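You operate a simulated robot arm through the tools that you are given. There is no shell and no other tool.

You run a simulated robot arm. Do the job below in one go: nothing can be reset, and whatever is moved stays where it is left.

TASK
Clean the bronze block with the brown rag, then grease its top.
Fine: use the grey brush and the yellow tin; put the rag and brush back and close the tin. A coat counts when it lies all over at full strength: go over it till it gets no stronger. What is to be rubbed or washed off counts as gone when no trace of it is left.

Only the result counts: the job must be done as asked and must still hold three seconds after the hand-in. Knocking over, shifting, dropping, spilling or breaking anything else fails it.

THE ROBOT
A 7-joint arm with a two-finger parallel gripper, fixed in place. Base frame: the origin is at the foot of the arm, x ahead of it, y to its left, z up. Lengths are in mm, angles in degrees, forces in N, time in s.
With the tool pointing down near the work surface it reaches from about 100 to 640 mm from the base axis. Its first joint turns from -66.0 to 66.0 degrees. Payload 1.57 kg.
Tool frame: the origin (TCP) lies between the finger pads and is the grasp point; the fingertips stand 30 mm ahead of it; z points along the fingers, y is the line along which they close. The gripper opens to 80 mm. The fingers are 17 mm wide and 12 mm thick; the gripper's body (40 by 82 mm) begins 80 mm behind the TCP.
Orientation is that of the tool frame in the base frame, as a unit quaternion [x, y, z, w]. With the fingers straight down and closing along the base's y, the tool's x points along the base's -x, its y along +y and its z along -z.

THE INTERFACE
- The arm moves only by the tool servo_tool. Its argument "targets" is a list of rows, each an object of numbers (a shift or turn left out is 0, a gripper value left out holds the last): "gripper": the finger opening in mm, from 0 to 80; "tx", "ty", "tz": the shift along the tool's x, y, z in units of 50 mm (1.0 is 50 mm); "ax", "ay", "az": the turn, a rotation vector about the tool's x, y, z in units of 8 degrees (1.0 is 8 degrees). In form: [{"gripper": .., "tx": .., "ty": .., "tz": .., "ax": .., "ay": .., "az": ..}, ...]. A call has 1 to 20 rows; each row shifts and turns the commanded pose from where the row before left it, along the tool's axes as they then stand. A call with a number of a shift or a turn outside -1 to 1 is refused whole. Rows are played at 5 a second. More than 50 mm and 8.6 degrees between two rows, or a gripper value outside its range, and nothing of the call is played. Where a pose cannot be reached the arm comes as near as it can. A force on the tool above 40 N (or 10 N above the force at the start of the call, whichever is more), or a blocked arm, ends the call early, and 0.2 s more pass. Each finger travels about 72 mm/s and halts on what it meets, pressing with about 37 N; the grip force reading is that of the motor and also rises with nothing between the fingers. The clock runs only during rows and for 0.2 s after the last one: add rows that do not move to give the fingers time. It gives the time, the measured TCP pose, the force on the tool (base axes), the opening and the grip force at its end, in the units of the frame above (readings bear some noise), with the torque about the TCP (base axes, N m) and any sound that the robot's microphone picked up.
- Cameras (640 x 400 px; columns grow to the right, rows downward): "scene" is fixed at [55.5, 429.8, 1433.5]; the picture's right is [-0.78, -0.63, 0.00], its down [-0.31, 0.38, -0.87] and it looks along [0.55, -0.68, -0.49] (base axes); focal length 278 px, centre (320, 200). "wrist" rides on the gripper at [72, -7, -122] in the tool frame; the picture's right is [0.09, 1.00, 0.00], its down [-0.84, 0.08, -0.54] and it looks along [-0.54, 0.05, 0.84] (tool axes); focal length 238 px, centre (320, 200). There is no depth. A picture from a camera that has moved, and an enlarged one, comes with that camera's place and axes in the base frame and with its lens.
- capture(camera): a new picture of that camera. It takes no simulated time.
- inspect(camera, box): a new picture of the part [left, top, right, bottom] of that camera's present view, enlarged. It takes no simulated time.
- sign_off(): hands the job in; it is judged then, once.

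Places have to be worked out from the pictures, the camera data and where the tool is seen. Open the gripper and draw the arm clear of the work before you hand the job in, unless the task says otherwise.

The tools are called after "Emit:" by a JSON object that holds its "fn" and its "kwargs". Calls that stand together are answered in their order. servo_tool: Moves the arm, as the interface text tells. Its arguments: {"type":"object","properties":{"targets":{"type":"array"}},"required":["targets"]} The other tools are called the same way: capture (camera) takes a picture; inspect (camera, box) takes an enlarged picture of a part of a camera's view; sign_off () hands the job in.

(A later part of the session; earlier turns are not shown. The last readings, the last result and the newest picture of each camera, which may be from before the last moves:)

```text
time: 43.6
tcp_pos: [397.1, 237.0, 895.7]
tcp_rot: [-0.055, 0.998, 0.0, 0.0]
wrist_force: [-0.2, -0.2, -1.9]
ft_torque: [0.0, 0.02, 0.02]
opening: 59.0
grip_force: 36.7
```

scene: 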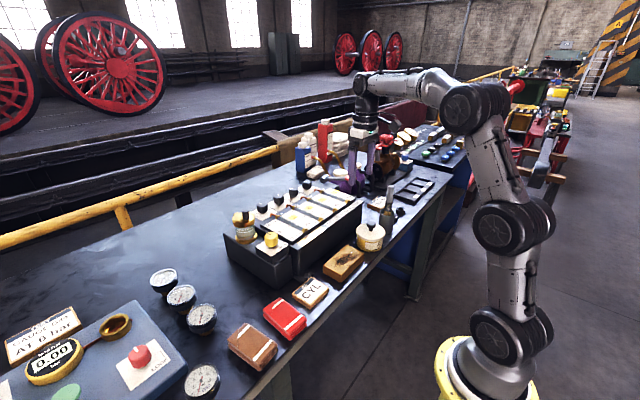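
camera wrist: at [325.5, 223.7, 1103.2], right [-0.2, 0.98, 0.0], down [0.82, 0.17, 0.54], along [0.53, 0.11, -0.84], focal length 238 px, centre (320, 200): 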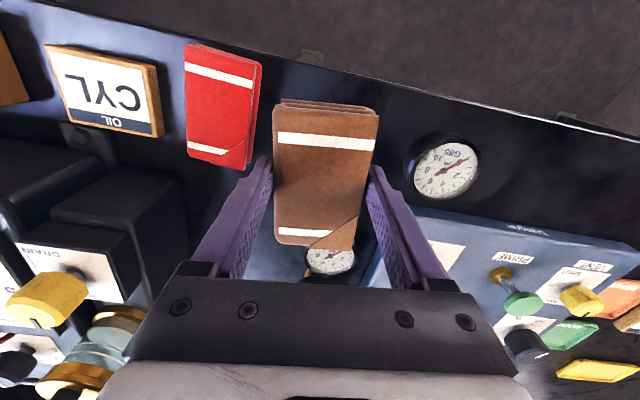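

Emit:
{"fn": "servo_tool", "kwargs": {"targets": [{"tz": 0.02}, {"tz": 0.02}, {}]}}

```text
time: 44.4
tcp_pos: [396.4, 237.8, 893.7]
tcp_rot: [-0.054, 0.999, -0.001, 0.0]
wrist_force: [-0.2, 0.1, 0.9]
ft_torque: [0.01, 0.0, 0.01]
opening: 58.8
grip_force: 37.2
```

There's nearly contact at 893.7. One more millimetre to check for touchdown.

Emit:
{"fn": "servo_tool", "kwargs": {"targets": [{"tz": 0.016}, {}]}}

```text
time: 45.0
tcp_pos: [397.0, 238.7, 892.5]
tcp_rot: [-0.054, 0.999, -0.001, 0.0]
wrist_force: [-1.0, -1.3, 3.0]
ft_torque: [-0.04, 0.16, 0.04]
opening: 59.0
grip_force: 37.6
```

Touchdown, at 3 N. I open to 72 mm and lift straight up.

Emit:
{"fn": "servo_tool", "kwargs": {"targets": [{"gripper": 72}, {}, {}, {"tz": -0.5}, {"tz": -0.7}, {"tz": -0.8}, {"tz": -0.8}, {}]}}

Emit:
{"fn": "capture", "kwargs": {"camera": "wrist"}}

Emit:
{"fn": "inspect", "kwargs": {"camera": "scene", "box": [190, 260, 330, 380]}}

```text
time: 46.8
tcp_pos: [395.9, 237.8, 1033.4]
tcp_rot: [-0.055, 0.998, -0.001, -0.001]
wrist_force: [0.0, 0.0, 0.5]
ft_torque: [-0.01, 0.02, 0.01]
opening: 72.1
grip_force: 0.1
```

```text
taken
camera wrist: at [325.4, 225.7, 1156.1], right [-0.2, 0.98, 0.0], down [0.82, 0.17, 0.54], along [0.53, 0.11, -0.84], focal length 238 px, centre (320, 200)
```

wrist: 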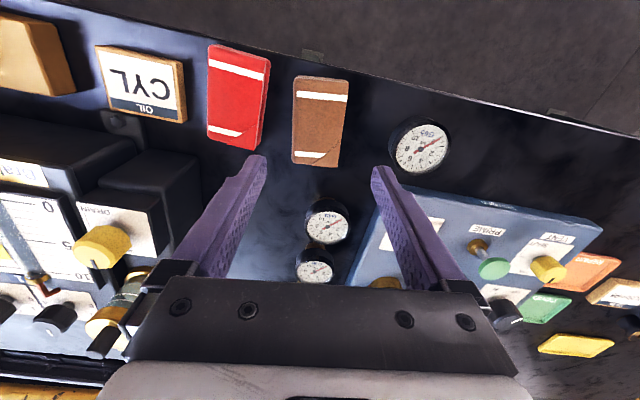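

```text
3.33 times, centred on (260, 320) of scene
camera zoom: at [55.5, 429.8, 1433.5], right [-0.78, -0.63, 0.0], down [-0.31, 0.38, -0.87], along [0.55, -0.68, -0.49], focal length 925 px, centre (520, -200)
```

zoom: 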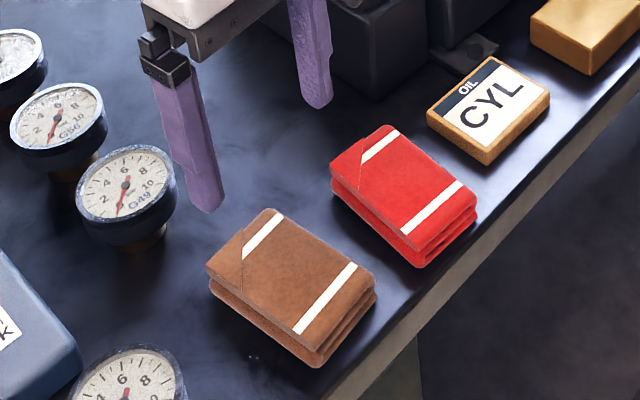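

The rag is back in its place. Next is the tin lid: I rise, straighten the yaw, and travel to above the tin for a close look at its knob.

Emit:
{"fn": "servo_tool", "kwargs": {"targets": [{"gripper": 56, "tz": -0.6, "az": 0.4}, {"tz": -0.6, "az": 0.39}, {"ty": -0.6}, {"ty": -0.9}, {"ty": -0.9}, {"ty": -0.9}, {"ty": -0.9}, {"ty": -0.9}, {"ty": -0.9}, {"ty": -0.9}, {"ty": -0.9}, {"ty": -0.9}, {"ty": -0.7}, {"tx": 0.2}, {}]}}

Emit:
{"fn": "capture", "kwargs": {"camera": "wrist"}}

Emit:
{"fn": "inspect", "kwargs": {"camera": "scene", "box": [320, 150, 440, 270]}}

```text
time: 50.0
tcp_pos: [386.6, -233.3, 1092.1]
tcp_rot: [0.0, 1.0, 0.0, 0.0]
wrist_force: [-0.3, 0.1, 0.6]
ft_torque: [-0.01, 0.01, 0.03]
opening: 56.2
grip_force: 0.1
```

```text
taken
camera wrist: at [314.4, -238.0, 1215.2], right [-0.09, 1.0, 0.0], down [0.84, 0.08, 0.54], along [0.54, 0.05, -0.84], focal length 238 px, centre (320, 200)
```

wrist: 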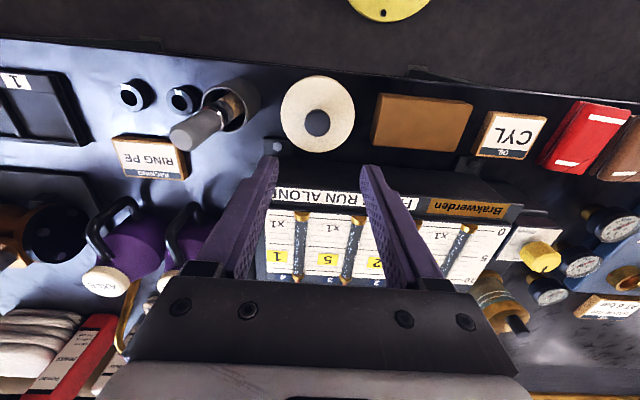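

```text
3.33 times, centred on (380, 210) of scene
camera zoom: at [55.6, 429.8, 1433.5], right [-0.78, -0.63, 0.0], down [-0.31, 0.38, -0.87], along [0.55, -0.68, -0.49], focal length 925 px, centre (120, 167)
```

zoom: 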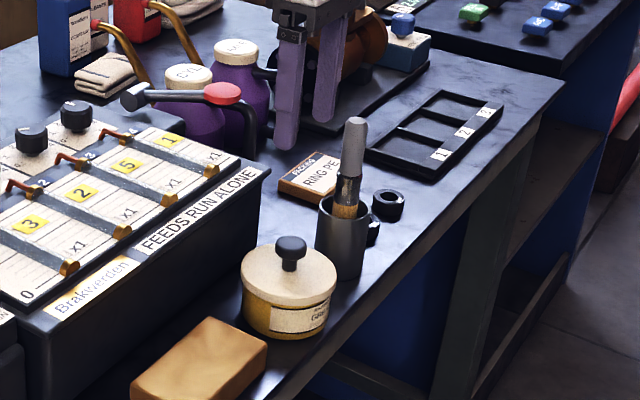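

I zoom in on the knob to compare it with the TCP axis, which should project near (320.4, 125) for a point at the knob top's height.

Emit:
{"fn": "inspect", "kwargs": {"camera": "wrist", "box": [260, 60, 380, 160]}}

```text
4.00 times, centred on (320, 110) of wrist
camera zoom: at [314.4, -238.0, 1215.2], right [-0.09, 1.0, 0.0], down [0.84, 0.08, 0.54], along [0.54, 0.05, -0.84], focal length 953 px, centre (320, 560)
```

zoom: 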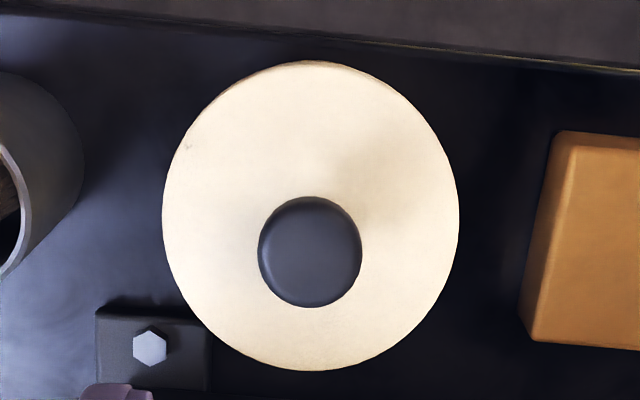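

The knob is at about (387, -234.5), so I'm within a couple of mm. I descend to TCP ≈ 985, with the fingertips just above the knob, and recheck centring.

Emit:
{"fn": "servo_tool", "kwargs": {"targets": [{"ty": -0.03, "tz": 0.7}, {"tz": 0.7}, {"tz": 0.6}, {"tz": 0.14}, {}]}}

Emit:
{"fn": "inspect", "kwargs": {"camera": "wrist", "box": [220, 80, 420, 240]}}

Emit:
{"fn": "inspect", "kwargs": {"camera": "scene", "box": [330, 170, 420, 260]}}

```text
time: 51.2
tcp_pos: [386.6, -233.1, 985.4]
tcp_rot: [0.0, 1.0, 0.001, 0.0]
wrist_force: [0.7, 0.3, 0.3]
ft_torque: [-0.04, 0.02, -0.02]
opening: 56.1
grip_force: 0.0
```

```text
2.50 times, centred on (320, 160) of wrist
camera zoom: at [314.4, -239.3, 1108.3], right [-0.09, 1.0, 0.0], down [0.84, 0.08, 0.54], along [0.54, 0.05, -0.84], focal length 596 px, centre (320, 300)
```

zoom: 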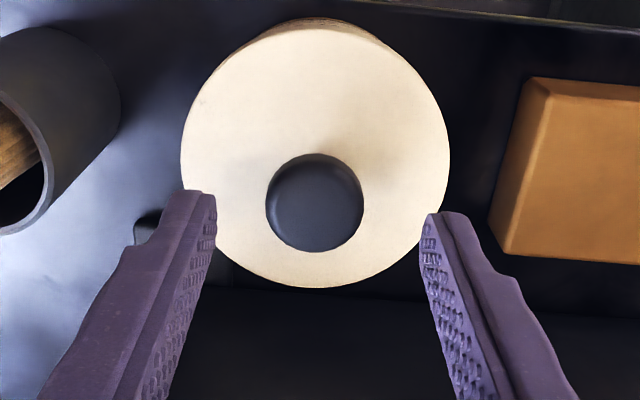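

```text
4.44 times, centred on (375, 215) of scene
camera zoom: at [55.5, 429.8, 1433.5], right [-0.78, -0.63, 0.0], down [-0.31, 0.38, -0.87], along [0.55, -0.68, -0.49], focal length 1233 px, centre (76, 133)
```

zoom: 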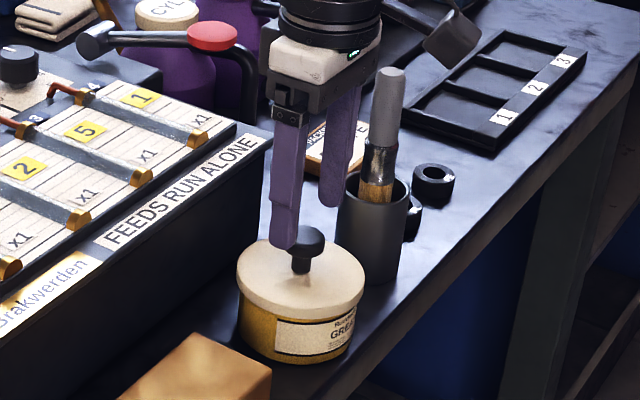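

The knob sits about 1.2 mm towards -y and about 1 mm towards -x of the finger midline. I correct that and descend to TCP ≈ 951, with the fingertips about 4 mm above the lid.

Emit:
{"fn": "servo_tool", "kwargs": {"targets": [{"ty": -0.024, "tx": 0.02, "tz": 0.3}, {"tz": 0.25}, {"tz": 0.1}, {"tz": 0.03}, {}]}}

Emit:
{"fn": "inspect", "kwargs": {"camera": "wrist", "box": [220, 80, 420, 280]}}

Emit:
{"fn": "inspect", "kwargs": {"camera": "scene", "box": [340, 190, 410, 260]}}

```text
time: 52.4
tcp_pos: [384.6, -234.8, 951.2]
tcp_rot: [0.0, 1.0, 0.0, 0.001]
wrist_force: [-0.1, -1.0, 1.4]
ft_torque: [-0.03, 0.02, 0.0]
opening: 55.8
grip_force: 0.1
```

```text
2.00 times, centred on (320, 180) of wrist
camera zoom: at [313.3, -240.7, 1074.5], right [-0.09, 1.0, 0.0], down [0.84, 0.08, 0.54], along [0.54, 0.05, -0.84], focal length 477 px, centre (320, 240)
```

zoom: 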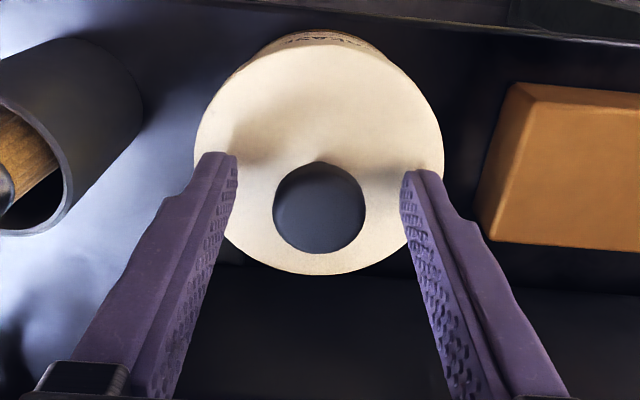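

```text
5.71 times, centred on (375, 225) of scene
camera zoom: at [55.5, 429.8, 1433.5], right [-0.78, -0.63, 0.0], down [-0.31, 0.38, -0.87], along [0.55, -0.68, -0.49], focal length 1586 px, centre (6, 57)
```

zoom: 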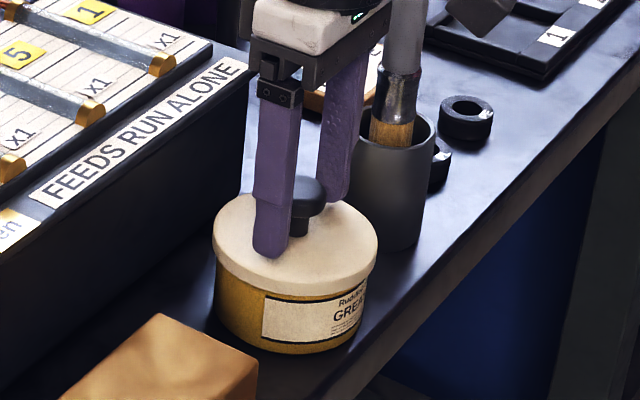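

The fingers straddle the knob symmetrically, just above the lid. I close on the knob.

Emit:
{"fn": "servo_tool", "kwargs": {"targets": [{"gripper": 15}, {}, {}, {}]}}

Emit:
{"fn": "inspect", "kwargs": {"camera": "wrist", "box": [220, 80, 420, 280]}}

```text
time: 53.4
tcp_pos: [384.3, -235.3, 950.7]
tcp_rot: [0.0, 1.0, -0.001, 0.0]
wrist_force: [0.0, 0.6, -0.7]
ft_torque: [-0.02, 0.01, -0.01]
opening: 28.0
grip_force: 36.8
```

```text
2.00 times, centred on (320, 180) of wrist
camera zoom: at [313.3, -240.8, 1074.7], right [-0.09, 1.0, 0.0], down [0.84, 0.08, 0.54], along [0.54, 0.05, -0.84], focal length 477 px, centre (320, 240)
```

zoom: 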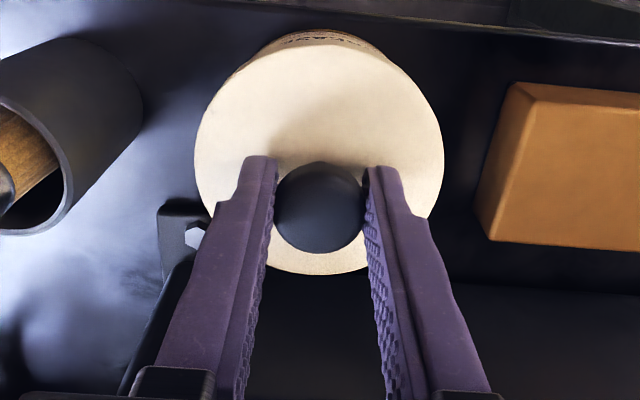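

The knob is gripped at 28 mm. I lift slowly a few mm at a time to see whether the lid comes off freely.

Emit:
{"fn": "servo_tool", "kwargs": {"targets": [{"tz": -0.06}, {"tz": -0.06}, {"tz": -0.08}, {"tz": -0.1}, {}]}}

Emit:
{"fn": "inspect", "kwargs": {"camera": "scene", "box": [340, 190, 410, 260]}}

```text
time: 54.6
tcp_pos: [385.1, -234.1, 966.2]
tcp_rot: [0.0, 1.0, 0.0, 0.0]
wrist_force: [0.0, -0.1, -1.5]
ft_torque: [0.04, 0.0, 0.01]
opening: 27.9
grip_force: 36.0
heard: snap
```

```text
5.71 times, centred on (375, 225) of scene
camera zoom: at [55.6, 429.8, 1433.5], right [-0.78, -0.63, 0.0], down [-0.31, 0.38, -0.87], along [0.55, -0.68, -0.49], focal length 1586 px, centre (6, 57)
```

zoom: 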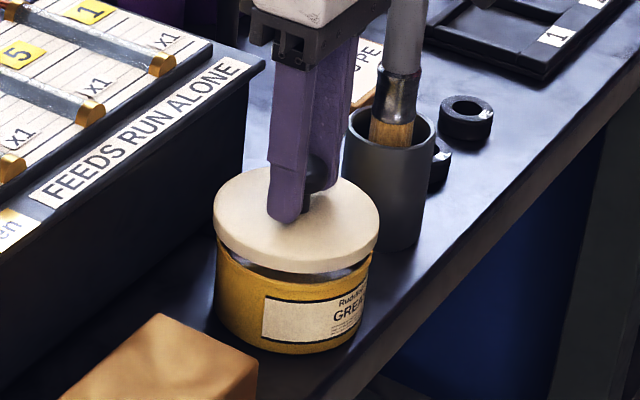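

The snap-fit lid popped off and is in the gripper. I lift it well clear and carry it round to the free table area at about (508, 174), checking it on the way.

Emit:
{"fn": "servo_tool", "kwargs": {"targets": [{"tz": -0.3}, {"tz": -0.5}, {"tz": -0.6}, {"tz": -0.6}, {"tz": -0.3}, {}]}}

Emit:
{"fn": "capture", "kwargs": {"camera": "wrist"}}

Emit:
{"fn": "inspect", "kwargs": {"camera": "scene", "box": [310, 130, 430, 260]}}

```text
time: 56.0
tcp_pos: [384.2, -234.6, 1082.7]
tcp_rot: [0.0, 1.0, 0.0, 0.0]
wrist_force: [0.2, -0.9, -1.3]
ft_torque: [0.02, 0.01, 0.01]
opening: 28.2
grip_force: 37.3
```

```text
taken
camera wrist: at [312.7, -239.9, 1205.1], right [-0.09, 1.0, 0.0], down [0.84, 0.08, 0.54], along [0.54, 0.05, -0.84], focal length 238 px, centre (320, 200)
```

wrist: 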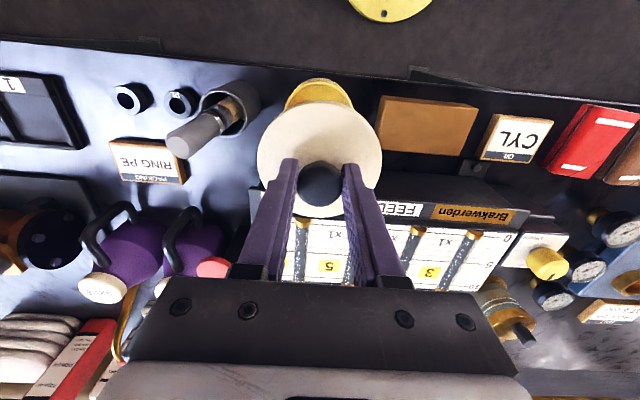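

```text
3.08 times, centred on (370, 195) of scene
camera zoom: at [55.6, 429.8, 1433.5], right [-0.78, -0.63, 0.0], down [-0.31, 0.38, -0.87], along [0.55, -0.68, -0.49], focal length 854 px, centre (166, 215)
```

zoom: 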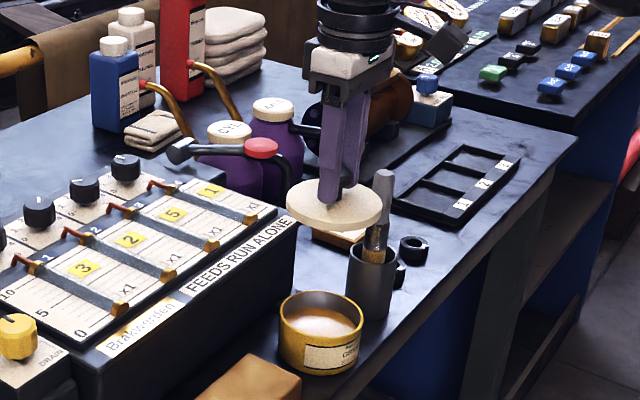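

The lid hangs level, and the grease is visible in the open tin. I carry the lid to y≈174 along x≈385, then forward to x≈508.

Emit:
{"fn": "servo_tool", "kwargs": {"targets": [{"ty": 0.4}, {"ty": 0.6}, {"ty": 0.7}, {"ty": 0.7}, {"ty": 0.7}, {"ty": 0.7}, {"ty": 0.7}, {"ty": 0.7}, {"ty": 0.7}, {"ty": 0.7}, {"ty": 0.7}, {"ty": 0.57}, {"ty": 0.3, "tx": -0.3}, {"tx": -0.6}, {"tx": -0.7}, {"tx": -0.6}, {"tx": -0.28}, {}]}}

Emit:
{"fn": "capture", "kwargs": {"camera": "wrist"}}

Emit:
{"fn": "inspect", "kwargs": {"camera": "scene", "box": [130, 160, 330, 340]}}

```text
time: 59.8
tcp_pos: [508.9, 175.1, 1082.3]
tcp_rot: [0.0, 1.0, -0.001, 0.0]
wrist_force: [0.3, 0.9, -1.0]
ft_torque: [0.0, 0.01, 0.0]
opening: 28.0
grip_force: 36.5
```

```text
taken
camera wrist: at [436.3, 168.7, 1205.5], right [-0.09, 1.0, 0.0], down [0.84, 0.08, 0.54], along [0.54, 0.05, -0.84], focal length 238 px, centre (320, 200)
```

wrist: 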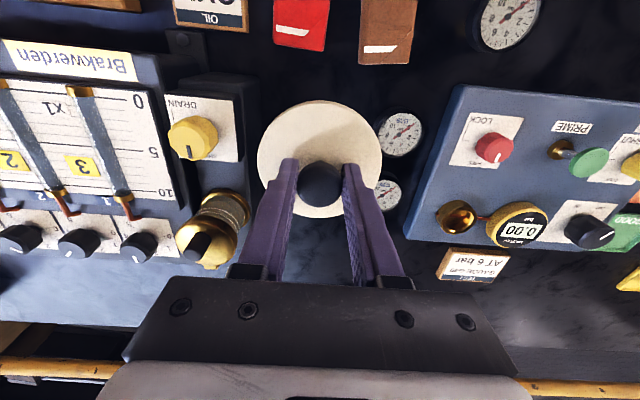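

```text
2.22 times, centred on (230, 250) of scene
camera zoom: at [55.6, 429.8, 1433.5], right [-0.78, -0.63, 0.0], down [-0.31, 0.38, -0.87], along [0.55, -0.68, -0.49], focal length 617 px, centre (520, 89)
```

zoom: 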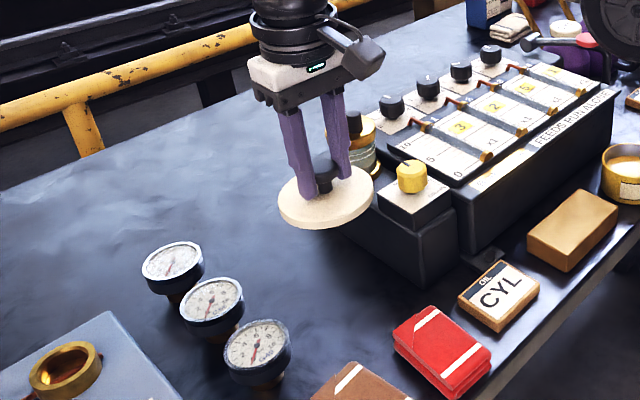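

The spot below is free: the gauges lie to +y, the drain box to -y and the rags towards the robot. I lower the lid to about TCP 925, then in small steps to touchdown.

Emit:
{"fn": "servo_tool", "kwargs": {"targets": [{"tz": 0.4}, {"tz": 0.7}, {"tz": 0.7}, {"tz": 0.7}, {"tz": 0.4}, {"tz": 0.2}, {}]}}

Emit:
{"fn": "capture", "kwargs": {"camera": "wrist"}}

Emit:
{"fn": "inspect", "kwargs": {"camera": "scene", "box": [160, 200, 300, 310]}}

```text
time: 61.4
tcp_pos: [508.9, 174.6, 926.7]
tcp_rot: [-0.001, 1.0, 0.0, 0.0]
wrist_force: [0.0, 0.2, -0.6]
ft_torque: [0.01, -0.02, 0.0]
opening: 28.1
grip_force: 37.1
```

```text
taken
camera wrist: at [436.4, 169.0, 1048.9], right [-0.09, 1.0, 0.0], down [0.84, 0.08, 0.54], along [0.54, 0.05, -0.84], focal length 238 px, centre (320, 200)
```

wrist: 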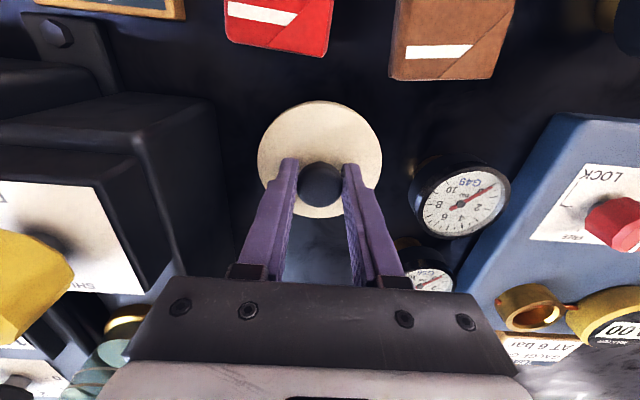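

```text
3.64 times, centred on (230, 255) of scene
camera zoom: at [55.6, 429.8, 1433.5], right [-0.78, -0.63, 0.0], down [-0.31, 0.38, -0.87], along [0.55, -0.68, -0.49], focal length 1009 px, centre (647, 0)
```

zoom: 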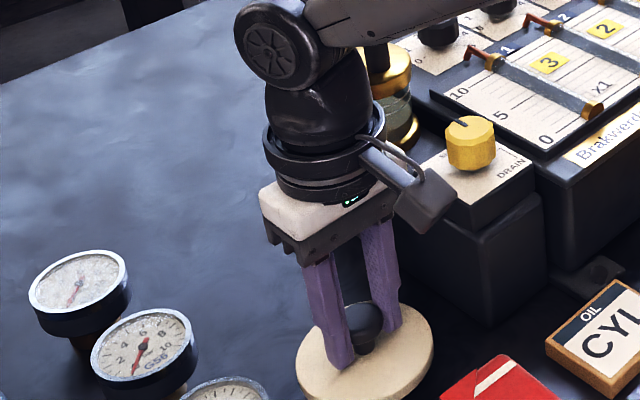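

All clear around the lid. I lower in small steps and watch the force.

Emit:
{"fn": "servo_tool", "kwargs": {"targets": [{"tz": 0.04}, {"tz": 0.04}, {"tz": 0.04}, {"tz": 0.04}, {}]}}

```text
time: 62.6
tcp_pos: [509.5, 173.6, 919.1]
tcp_rot: [0.0, 1.0, 0.0, 0.0]
wrist_force: [-0.1, 0.1, -0.8]
ft_torque: [0.0, 0.02, -0.01]
opening: 28.3
grip_force: 36.7
```

Emit:
{"fn": "servo_tool", "kwargs": {"targets": [{"tz": 0.03}, {"tz": 0.03}, {"tz": 0.03}, {}]}}

```text
time: 63.6
tcp_pos: [508.7, 174.2, 914.7]
tcp_rot: [0.0, 1.0, 0.0, -0.001]
wrist_force: [-0.8, -0.2, -1.1]
ft_torque: [-0.02, 0.01, 0.0]
opening: 28.3
grip_force: 37.2
```

No contact yet at 914.7; I continue in small steps.

Emit:
{"fn": "servo_tool", "kwargs": {"targets": [{"tz": 0.025}, {"tz": 0.025}, {}]}}

```text
time: 64.4
tcp_pos: [508.9, 173.9, 911.6]
tcp_rot: [0.0, 1.0, 0.0, 0.001]
wrist_force: [-0.3, 0.0, -1.4]
ft_torque: [0.02, -0.02, 0.01]
opening: 28.5
grip_force: 37.5
```

Emit:
{"fn": "servo_tool", "kwargs": {"targets": [{"tz": 0.025}, {"tz": 0.025}, {}]}}

Emit:
{"fn": "inspect", "kwargs": {"camera": "scene", "box": [200, 270, 290, 320]}}

```text
time: 65.2
tcp_pos: [509.6, 174.7, 908.8]
tcp_rot: [0.0, 1.0, 0.0, 0.0]
wrist_force: [-0.1, -0.3, -1.3]
ft_torque: [-0.03, 0.03, -0.02]
opening: 28.3
grip_force: 36.9
```

```text
7.11 times, centred on (245, 295) of scene
camera zoom: at [55.6, 429.8, 1433.5], right [-0.78, -0.63, 0.0], down [-0.31, 0.38, -0.87], along [0.55, -0.68, -0.49], focal length 1974 px, centre (853, -476)
```

zoom: 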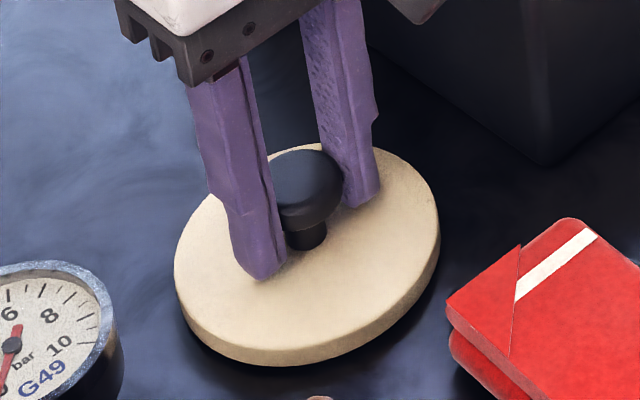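

The lid's rim is about 12 mm deep and the table contact should be near TCP 907. I step on down.

Emit:
{"fn": "servo_tool", "kwargs": {"targets": [{"tz": 0.02}, {"tz": 0.02}, {}]}}

```text
time: 66.0
tcp_pos: [509.4, 174.2, 907.8]
tcp_rot: [0.0, 1.0, 0.0, 0.0]
wrist_force: [0.6, 0.3, -0.3]
ft_torque: [0.03, -0.01, -0.01]
opening: 28.3
grip_force: 37.0
```

Emit:
{"fn": "servo_tool", "kwargs": {"targets": [{"tz": 0.02}, {"tz": 0.02}, {}]}}

```text
time: 66.8
tcp_pos: [509.6, 173.9, 904.8]
tcp_rot: [0.0, 1.0, 0.0, 0.0]
wrist_force: [-2.7, 1.0, 4.9]
ft_torque: [0.06, 0.16, -0.05]
opening: 28.2
grip_force: 37.6
```

Touchdown at about 905 (5 N). I release the knob and lift straight off.

Emit:
{"fn": "servo_tool", "kwargs": {"targets": [{"gripper": 56}, {}, {}, {"tz": -0.4}, {"tz": -0.7}, {"tz": -0.8}, {"tz": -0.9}, {"tz": -0.9}, {}]}}

Emit:
{"fn": "capture", "kwargs": {"camera": "wrist"}}

Emit:
{"fn": "capture", "kwargs": {"camera": "scene"}}

```text
time: 68.8
tcp_pos: [509.9, 173.4, 1090.2]
tcp_rot: [0.001, 1.0, 0.0, 0.001]
wrist_force: [-1.0, -0.1, 0.1]
ft_torque: [-0.02, -0.02, -0.01]
opening: 56.0
grip_force: 0.1
```

```text
taken
camera wrist: at [438.6, 167.6, 1213.5], right [-0.09, 1.0, 0.0], down [0.84, 0.08, 0.54], along [0.54, 0.05, -0.84], focal length 238 px, centre (320, 200)
```

wrist: 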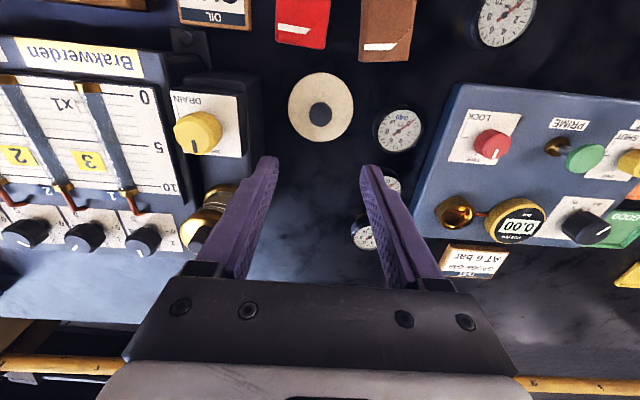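

```text
taken
```

scene: 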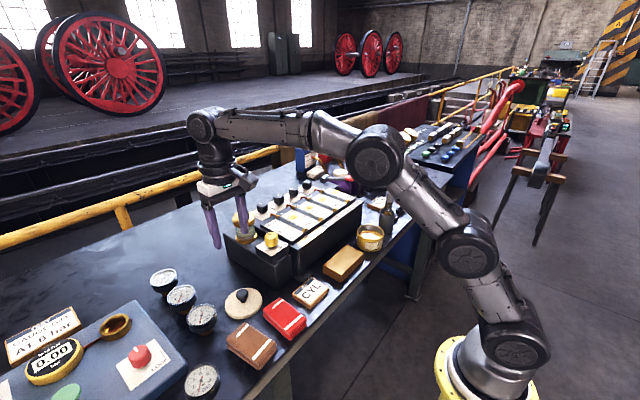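

The lid is parked safely. I now travel back and over to above the brush at about (384, -339), staying above its handle.

Emit:
{"fn": "servo_tool", "kwargs": {"targets": [{"tx": 0.6, "tz": -0.3}, {"tx": 0.7, "tz": -0.3}, {"tx": 0.7, "ty": -0.3}, {"tx": 0.5, "ty": -0.7}, {"ty": -0.9}, {"ty": -0.9}, {"ty": -0.9}, {"ty": -0.9}, {"ty": -0.9}, {"ty": -0.9}, {"ty": -0.9}, {"ty": -0.9}, {"ty": -0.9}, {"ty": -0.9}, {"ty": -0.2}, {}]}}

Emit:
{"fn": "capture", "kwargs": {"camera": "wrist"}}

Emit:
{"fn": "capture", "kwargs": {"camera": "scene"}}

```text
time: 72.2
tcp_pos: [384.9, -336.4, 1118.9]
tcp_rot: [0.0, 1.0, 0.0, 0.0]
wrist_force: [0.2, -0.4, 0.0]
ft_torque: [-0.01, 0.03, -0.01]
opening: 56.0
grip_force: 0.1
```

```text
taken
camera wrist: at [312.9, -342.9, 1243.0], right [-0.09, 1.0, 0.0], down [0.84, 0.08, 0.54], along [0.54, 0.05, -0.84], focal length 238 px, centre (320, 200)
```

wrist: 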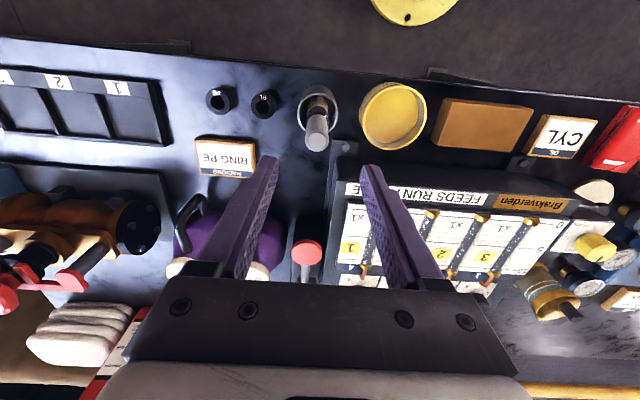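

```text
taken
```

scene: 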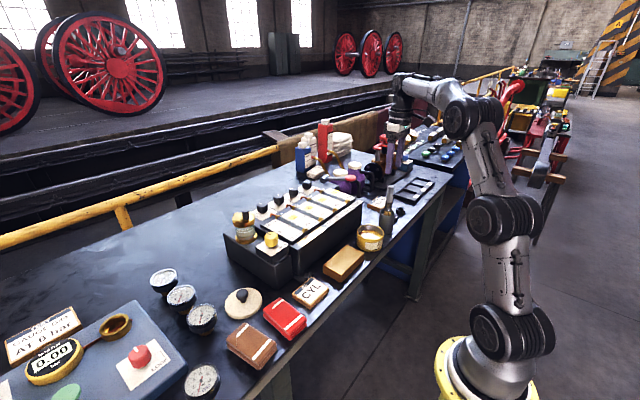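

I zoom in on the brush and tin from here to refine the brush axis and see its shape.

Emit:
{"fn": "inspect", "kwargs": {"camera": "wrist", "box": [270, 70, 440, 180]}}

Emit:
{"fn": "inspect", "kwargs": {"camera": "scene", "box": [350, 180, 420, 260]}}

```text
3.64 times, centred on (355, 125) of wrist
camera zoom: at [312.9, -342.9, 1243.0], right [-0.09, 1.0, 0.0], down [0.84, 0.08, 0.54], along [0.54, 0.05, -0.84], focal length 867 px, centre (193, 473)
```

zoom: 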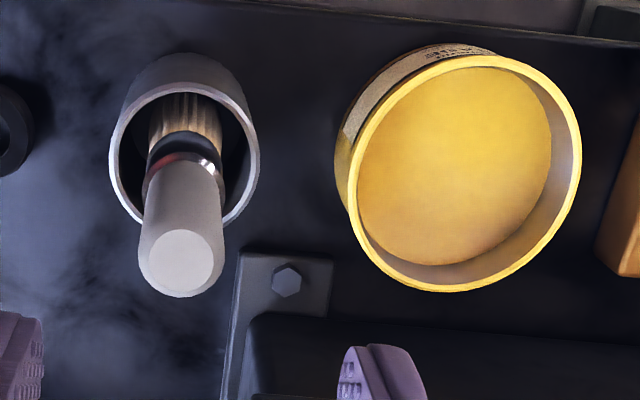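

```text
5.00 times, centred on (385, 220) of scene
camera zoom: at [55.6, 429.8, 1433.5], right [-0.78, -0.63, 0.0], down [-0.31, 0.38, -0.87], along [0.55, -0.68, -0.49], focal length 1388 px, centre (-5, 100)
```

zoom: 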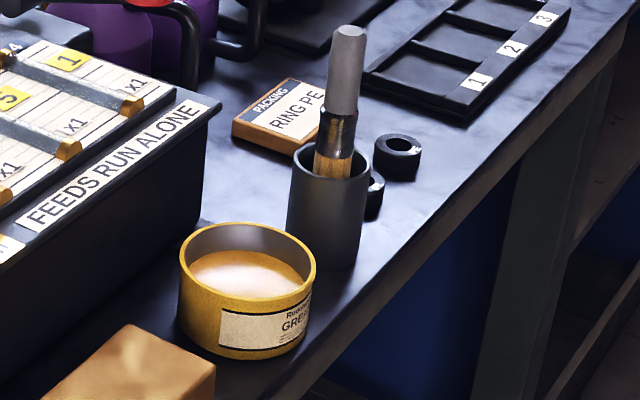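

The handle top is at about (385, -339), and I'm about 2.5 mm off in y. I correct and descend until the fingertips begin to straddle the handle, then check centring.

Emit:
{"fn": "servo_tool", "kwargs": {"targets": [{"ty": -0.05, "tx": 0.02, "tz": 0.3}, {"tz": 0.5}, {"tz": 0.4}, {}]}}

Emit:
{"fn": "inspect", "kwargs": {"camera": "wrist", "box": [220, 80, 420, 280]}}

Emit:
{"fn": "inspect", "kwargs": {"camera": "scene", "box": [340, 150, 420, 240]}}

```text
time: 73.2
tcp_pos: [384.6, -339.4, 1058.4]
tcp_rot: [0.0, 1.0, 0.001, 0.0]
wrist_force: [0.3, 0.0, 0.4]
ft_torque: [0.01, -0.05, 0.0]
opening: 56.1
grip_force: 0.1
```

```text
2.00 times, centred on (320, 180) of wrist
camera zoom: at [311.6, -344.3, 1182.7], right [-0.09, 1.0, 0.0], down [0.84, 0.08, 0.54], along [0.54, 0.05, -0.84], focal length 477 px, centre (320, 240)
```

zoom: 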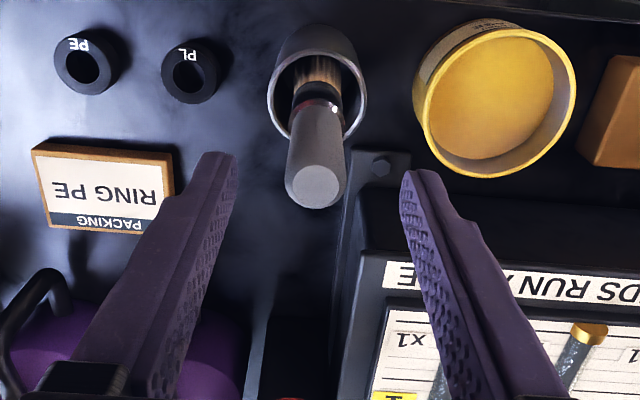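

```text
4.44 times, centred on (380, 195) of scene
camera zoom: at [55.5, 429.8, 1433.5], right [-0.78, -0.63, 0.0], down [-0.31, 0.38, -0.87], along [0.55, -0.68, -0.49], focal length 1233 px, centre (53, 222)
```

zoom: 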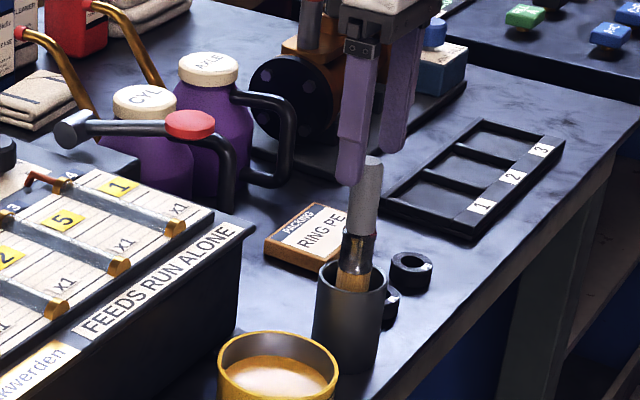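

The handle is centred in x and about 1.2 mm towards -y. I correct that and descend around the handle to TCP ≈ 1003.

Emit:
{"fn": "servo_tool", "kwargs": {"targets": [{"ty": -0.024, "tz": 0.3}, {"tz": 0.4}, {"tz": 0.3}, {"tz": 0.1}, {}]}}

Emit:
{"fn": "inspect", "kwargs": {"camera": "wrist", "box": [220, 80, 420, 280]}}

Emit:
{"fn": "inspect", "kwargs": {"camera": "scene", "box": [340, 150, 420, 240]}}

```text
time: 74.4
tcp_pos: [383.1, -340.9, 1006.1]
tcp_rot: [0.0, 1.0, 0.001, 0.0]
wrist_force: [0.0, 0.1, -0.1]
ft_torque: [-0.01, 0.0, 0.01]
opening: 55.8
grip_force: 0.1
```

```text
2.00 times, centred on (320, 180) of wrist
camera zoom: at [311.1, -345.4, 1128.4], right [-0.09, 1.0, 0.0], down [0.84, 0.08, 0.54], along [0.54, 0.05, -0.84], focal length 477 px, centre (320, 240)
```

zoom: 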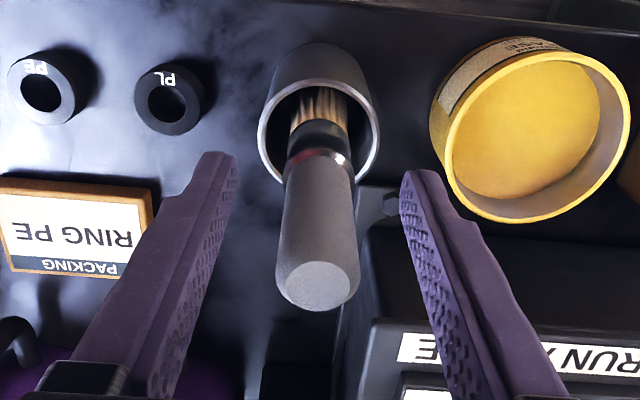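

```text
4.44 times, centred on (380, 195) of scene
camera zoom: at [55.5, 429.8, 1433.5], right [-0.78, -0.63, 0.0], down [-0.31, 0.38, -0.87], along [0.55, -0.68, -0.49], focal length 1233 px, centre (53, 222)
```

zoom: 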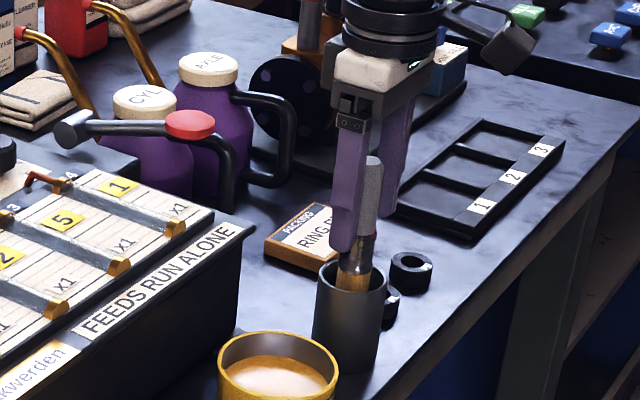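

The fingers straddle the handle's lower half. I close on the handle.

Emit:
{"fn": "servo_tool", "kwargs": {"targets": [{"gripper": 8}, {}, {}, {}, {}]}}

Emit:
{"fn": "inspect", "kwargs": {"camera": "wrist", "box": [220, 80, 420, 280]}}

```text
time: 75.6
tcp_pos: [382.7, -339.4, 1005.9]
tcp_rot: [0.0, 1.0, 0.0, 0.0]
wrist_force: [0.1, -0.1, 1.1]
ft_torque: [-0.12, 0.02, -0.02]
opening: 20.7
grip_force: 33.9
```

```text
2.00 times, centred on (320, 180) of wrist
camera zoom: at [311.2, -345.4, 1128.7], right [-0.09, 1.0, 0.0], down [0.84, 0.08, 0.54], along [0.54, 0.05, -0.84], focal length 477 px, centre (320, 240)
```

zoom: 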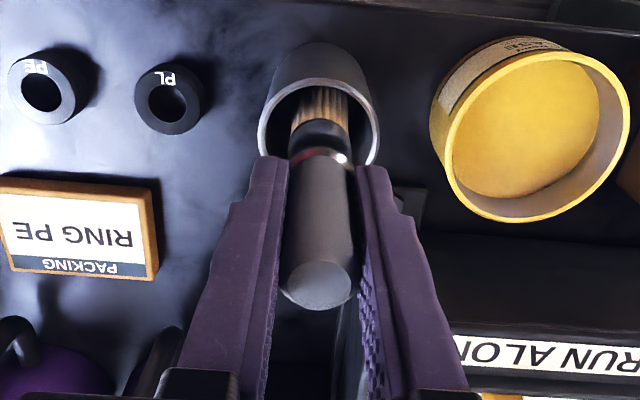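

The brush is gripped at 20.7 mm. I lift it slowly straight out of the cup.

Emit:
{"fn": "servo_tool", "kwargs": {"targets": [{"tz": -0.15}, {"tz": -0.25}, {"tz": -0.35}, {"tz": -0.4}, {"tz": -0.45}, {"tz": -0.4}, {}]}}

Emit:
{"fn": "inspect", "kwargs": {"camera": "scene", "box": [330, 130, 430, 260]}}

Emit:
{"fn": "inspect", "kwargs": {"camera": "wrist", "box": [220, 80, 420, 280]}}

```text
time: 77.2
tcp_pos: [380.7, -339.4, 1105.7]
tcp_rot: [-0.001, 1.0, 0.0, -0.001]
wrist_force: [-0.4, 0.6, -0.4]
ft_torque: [0.07, 0.02, -0.02]
opening: 20.9
grip_force: 34.1
```

```text
3.08 times, centred on (380, 195) of scene
camera zoom: at [55.6, 429.8, 1433.5], right [-0.78, -0.63, 0.0], down [-0.31, 0.38, -0.87], along [0.55, -0.68, -0.49], focal length 854 px, centre (135, 215)
```

zoom: 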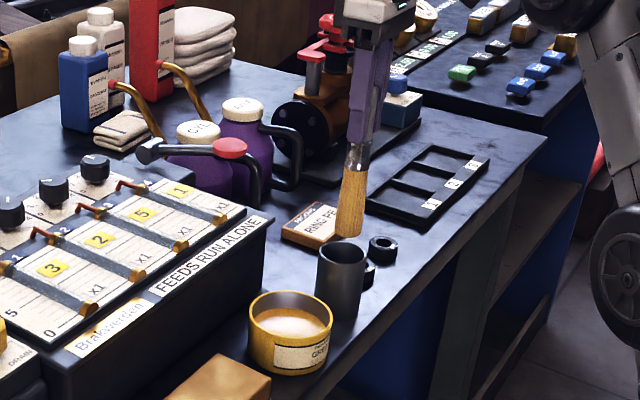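

```text
2.00 times, centred on (320, 180) of wrist
camera zoom: at [309.4, -345.3, 1229.0], right [-0.09, 1.0, 0.0], down [0.84, 0.08, 0.54], along [0.54, 0.05, -0.84], focal length 477 px, centre (320, 240)
```

zoom: 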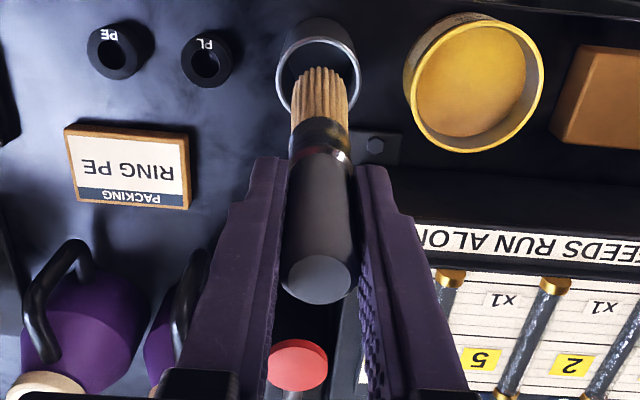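

The brush hangs straight, its tip about 145 mm below the TCP. I raise slightly and move over the tin's centre (386, -235).

Emit:
{"fn": "servo_tool", "kwargs": {"targets": [{"tz": -0.3}, {"ty": 0.4, "tx": -0.06}, {"ty": 0.6}, {"ty": 0.6}, {"ty": 0.4}, {"ty": 0.08}, {}]}}

Emit:
{"fn": "capture", "kwargs": {"camera": "wrist"}}

Emit:
{"fn": "inspect", "kwargs": {"camera": "scene", "box": [330, 130, 430, 260]}}

```text
time: 78.8
tcp_pos: [386.6, -234.9, 1119.7]
tcp_rot: [0.001, 1.0, 0.0, 0.001]
wrist_force: [-0.9, 0.1, -0.5]
ft_torque: [0.03, 0.02, 0.0]
opening: 20.9
grip_force: 34.0
```

```text
taken
camera wrist: at [313.5, -240.7, 1242.9], right [-0.09, 1.0, 0.0], down [0.84, 0.08, 0.54], along [0.54, 0.05, -0.84], focal length 238 px, centre (320, 200)
```

wrist: 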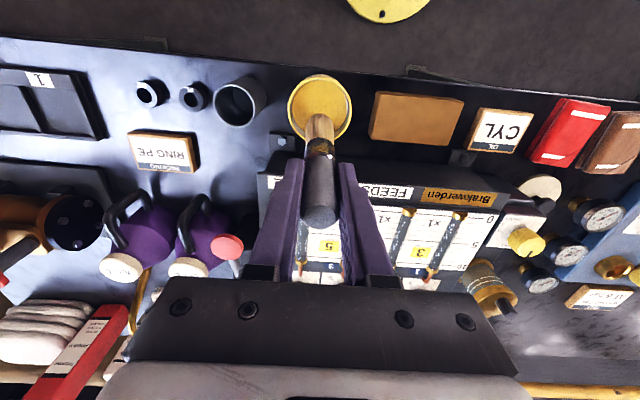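

```text
3.08 times, centred on (380, 195) of scene
camera zoom: at [55.5, 429.8, 1433.5], right [-0.78, -0.63, 0.0], down [-0.31, 0.38, -0.87], along [0.55, -0.68, -0.49], focal length 854 px, centre (135, 215)
```

zoom: 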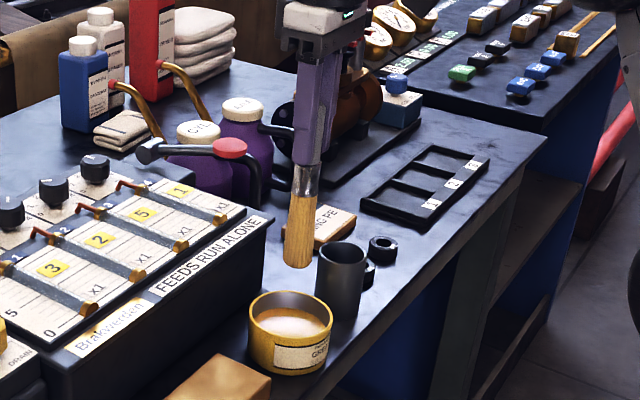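

The brush hangs over the open tin's centre. I lower it till the bristles are just inside the tin, about tip height 898.

Emit:
{"fn": "servo_tool", "kwargs": {"targets": [{"tz": 0.4}, {"tz": 0.5}, {"tz": 0.4}, {"tz": 0.2}, {}]}}

Emit:
{"fn": "inspect", "kwargs": {"camera": "scene", "box": [330, 170, 410, 260]}}

Emit:
{"fn": "inspect", "kwargs": {"camera": "wrist", "box": [220, 60, 420, 260]}}

```text
time: 80.0
tcp_pos: [384.5, -233.9, 1044.5]
tcp_rot: [0.0, 1.0, 0.0, 0.0]
wrist_force: [0.8, -0.1, -1.8]
ft_torque: [-0.08, 0.02, 0.01]
opening: 20.7
grip_force: 34.5
```

```text
4.44 times, centred on (370, 215) of scene
camera zoom: at [55.6, 429.8, 1433.5], right [-0.78, -0.63, 0.0], down [-0.31, 0.38, -0.87], along [0.55, -0.68, -0.49], focal length 1233 px, centre (98, 133)
```

zoom: 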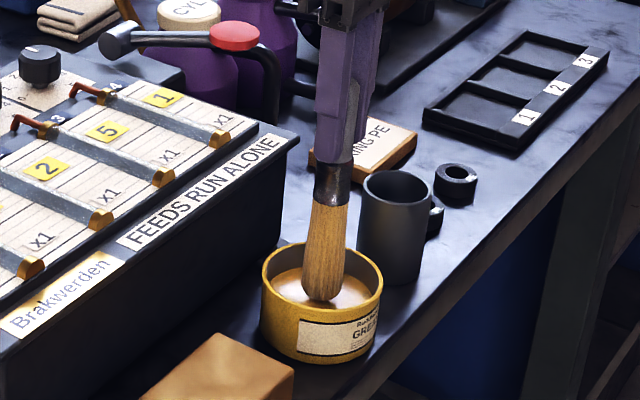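

```text
2.00 times, centred on (320, 160) of wrist
camera zoom: at [313.5, -240.4, 1168.2], right [-0.09, 1.0, 0.0], down [0.84, 0.08, 0.54], along [0.54, 0.05, -0.84], focal length 477 px, centre (320, 280)
```

zoom: 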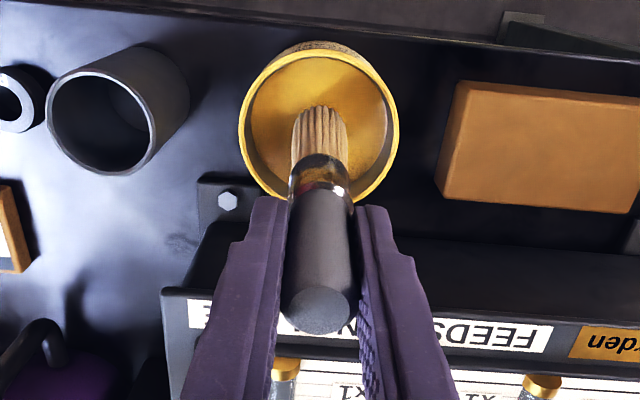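

The bristles are just over the grease surface. I lower in small steps to dip about 8–10 mm.

Emit:
{"fn": "servo_tool", "kwargs": {"targets": [{"tz": 0.06}, {"tz": 0.06}, {"tz": 0.06}, {}]}}

Emit:
{"fn": "inspect", "kwargs": {"camera": "scene", "box": [340, 200, 400, 260]}}

```text
time: 81.0
tcp_pos: [384.7, -236.0, 1037.1]
tcp_rot: [0.0, 1.0, -0.001, 0.001]
wrist_force: [-0.7, 0.9, 6.1]
ft_torque: [-0.41, 0.08, 0.01]
opening: 20.4
grip_force: 34.4
```

```text
6.67 times, centred on (370, 230) of scene
camera zoom: at [55.5, 429.9, 1433.5], right [-0.78, -0.63, 0.0], down [-0.31, 0.38, -0.87], along [0.55, -0.68, -0.49], focal length 1850 px, centre (-13, 0)
```

zoom: 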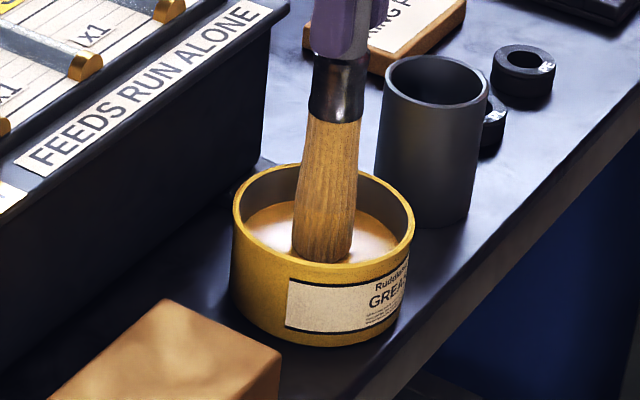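

There's 6 N of contact: the bristles rest on the grease at TCP≈1037. I dwell a moment with a small stir, then lift and see whether the bristles have taken grease.

Emit:
{"fn": "servo_tool", "kwargs": {"targets": [{}, {"ty": 0.06}, {"ty": -0.12}, {"ty": 0.06}, {}, {"tz": -0.1}, {"tz": -0.3}, {"tz": -0.5}, {"tz": -0.5}, {"tz": -0.3}, {}]}}

Emit:
{"fn": "inspect", "kwargs": {"camera": "scene", "box": [330, 150, 410, 260]}}

Emit:
{"fn": "inspect", "kwargs": {"camera": "wrist", "box": [220, 60, 420, 260]}}

```text
time: 83.4
tcp_pos: [386.3, -236.1, 1122.2]
tcp_rot: [0.0, 1.0, 0.0, -0.001]
wrist_force: [0.5, 0.7, -0.8]
ft_torque: [0.08, 0.01, 0.02]
opening: 20.5
grip_force: 34.3
```

```text
3.64 times, centred on (370, 205) of scene
camera zoom: at [55.6, 429.8, 1433.5], right [-0.78, -0.63, 0.0], down [-0.31, 0.38, -0.87], along [0.55, -0.68, -0.49], focal length 1009 px, centre (138, 182)
```

zoom: 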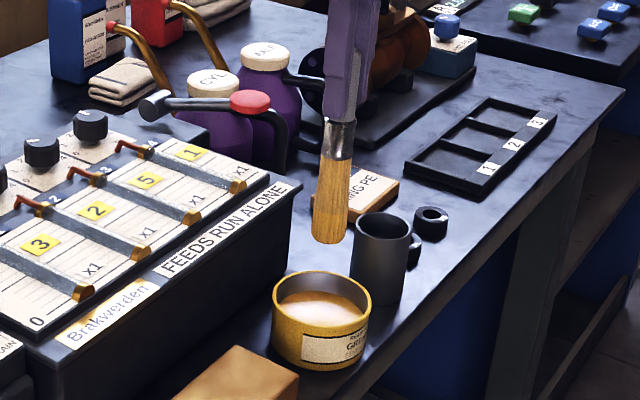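

```text
2.00 times, centred on (320, 160) of wrist
camera zoom: at [315.0, -241.3, 1245.4], right [-0.09, 1.0, 0.0], down [0.84, 0.08, 0.54], along [0.54, 0.05, -0.84], focal length 477 px, centre (320, 280)
```

zoom: 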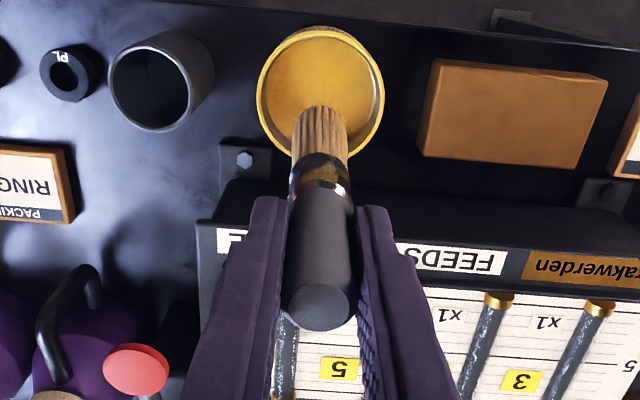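

I zoom in on the bristles to look for grease.

Emit:
{"fn": "inspect", "kwargs": {"camera": "scene", "box": [350, 180, 385, 225]}}

Emit:
{"fn": "inspect", "kwargs": {"camera": "wrist", "box": [290, 100, 350, 150]}}

```text
8.89 times, centred on (368, 202) of scene
camera zoom: at [55.6, 429.8, 1433.5], right [-0.78, -0.63, 0.0], down [-0.31, 0.38, -0.87], along [0.55, -0.68, -0.49], focal length 2467 px, centre (-102, 178)
```

zoom: 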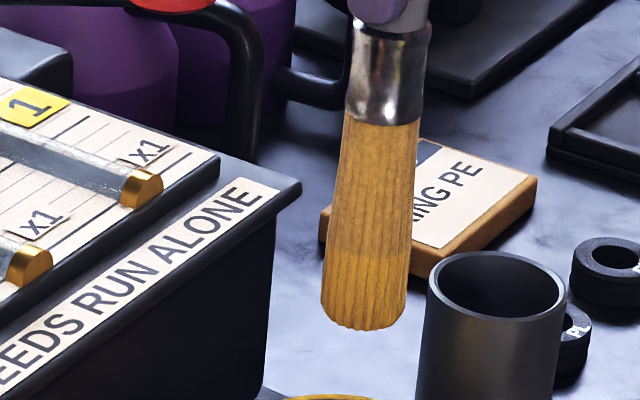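

```text
8.00 times, centred on (320, 125) of wrist
camera zoom: at [315.0, -241.3, 1245.4], right [-0.09, 1.0, 0.0], down [0.84, 0.08, 0.54], along [0.54, 0.05, -0.84], focal length 1907 px, centre (320, 800)
```

zoom: 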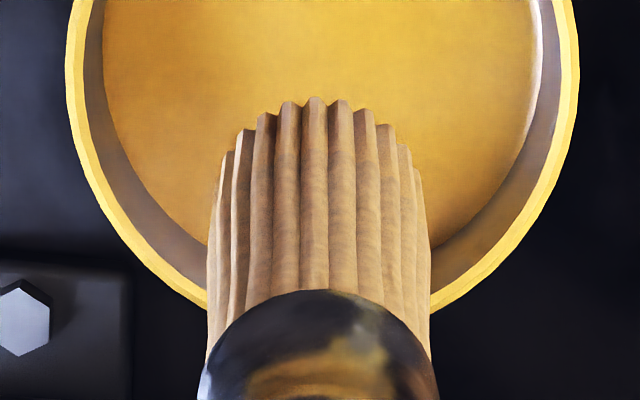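

The lower part of the bristles shows an amber coat, so the brush is loaded. I move over the near-right part of the block, at about (372, -140), and lower to just above it.

Emit:
{"fn": "servo_tool", "kwargs": {"targets": [{"ty": 0.4, "tx": 0.06}, {"ty": 0.6, "tx": 0.1}, {"ty": 0.6, "tx": 0.1}, {"ty": 0.32, "tx": 0.02}, {"tz": 0.4}, {"tz": 0.6}, {"tz": 0.4}, {"tz": 0.1}, {}]}}

Emit:
{"fn": "inspect", "kwargs": {"camera": "scene", "box": [310, 180, 400, 280]}}

Emit:
{"fn": "capture", "kwargs": {"camera": "wrist"}}

```text
time: 85.4
tcp_pos: [372.2, -140.0, 1046.8]
tcp_rot: [0.0, 1.0, 0.0, 0.0]
wrist_force: [0.3, -0.2, -1.6]
ft_torque: [0.06, 0.01, -0.01]
opening: 20.6
grip_force: 33.9
```

```text
4.00 times, centred on (355, 230) of scene
camera zoom: at [55.6, 429.8, 1433.5], right [-0.78, -0.63, 0.0], down [-0.31, 0.38, -0.87], along [0.55, -0.68, -0.49], focal length 1110 px, centre (180, 80)
```

zoom: 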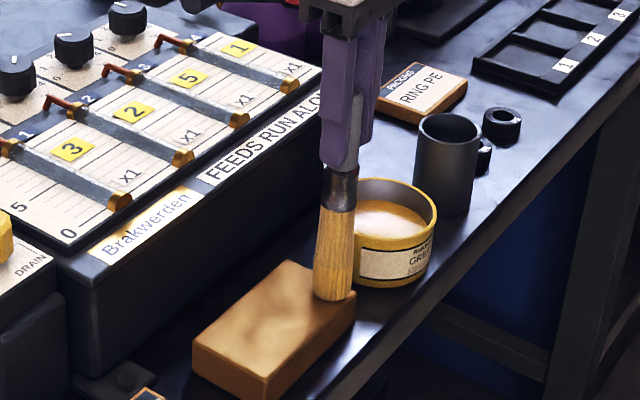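

```text
taken
camera wrist: at [300.3, -145.3, 1170.0], right [-0.09, 1.0, 0.0], down [0.84, 0.08, 0.54], along [0.54, 0.05, -0.84], focal length 238 px, centre (320, 200)
```

wrist: 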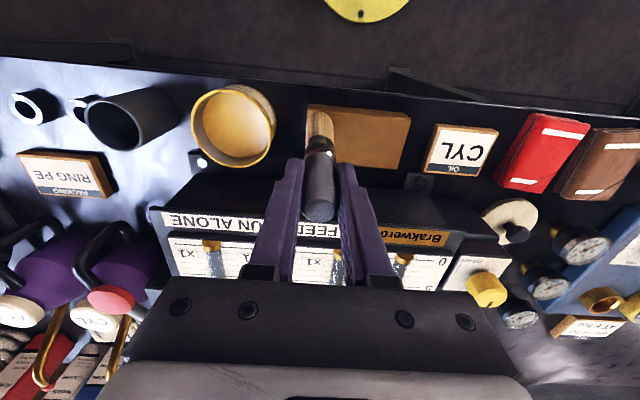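

The brush is just above the block's corner region. I lower in 1.5 mm steps and watch for contact.

Emit:
{"fn": "servo_tool", "kwargs": {"targets": [{"tz": 0.03}, {"tz": 0.03}, {"tz": 0.03}, {}]}}

```text
time: 86.4
tcp_pos: [373.2, -139.1, 1043.6]
tcp_rot: [0.0, 1.0, 0.0, 0.002]
wrist_force: [-3.1, 2.7, 22.2]
ft_torque: [0.8, 0.45, 0.05]
opening: 20.8
grip_force: 34.1
```

Contact is firmer than wanted, at 22 N. I back off about 1.5–2 mm for a light touch.

Emit:
{"fn": "servo_tool", "kwargs": {"targets": [{"tz": -0.035}, {}]}}

```text
time: 87.0
tcp_pos: [373.1, -139.6, 1043.9]
tcp_rot: [0.001, 1.0, -0.001, 0.0]
wrist_force: [2.7, 1.2, 8.4]
ft_torque: [-0.44, -0.48, -0.02]
opening: 20.4
grip_force: 34.1
```

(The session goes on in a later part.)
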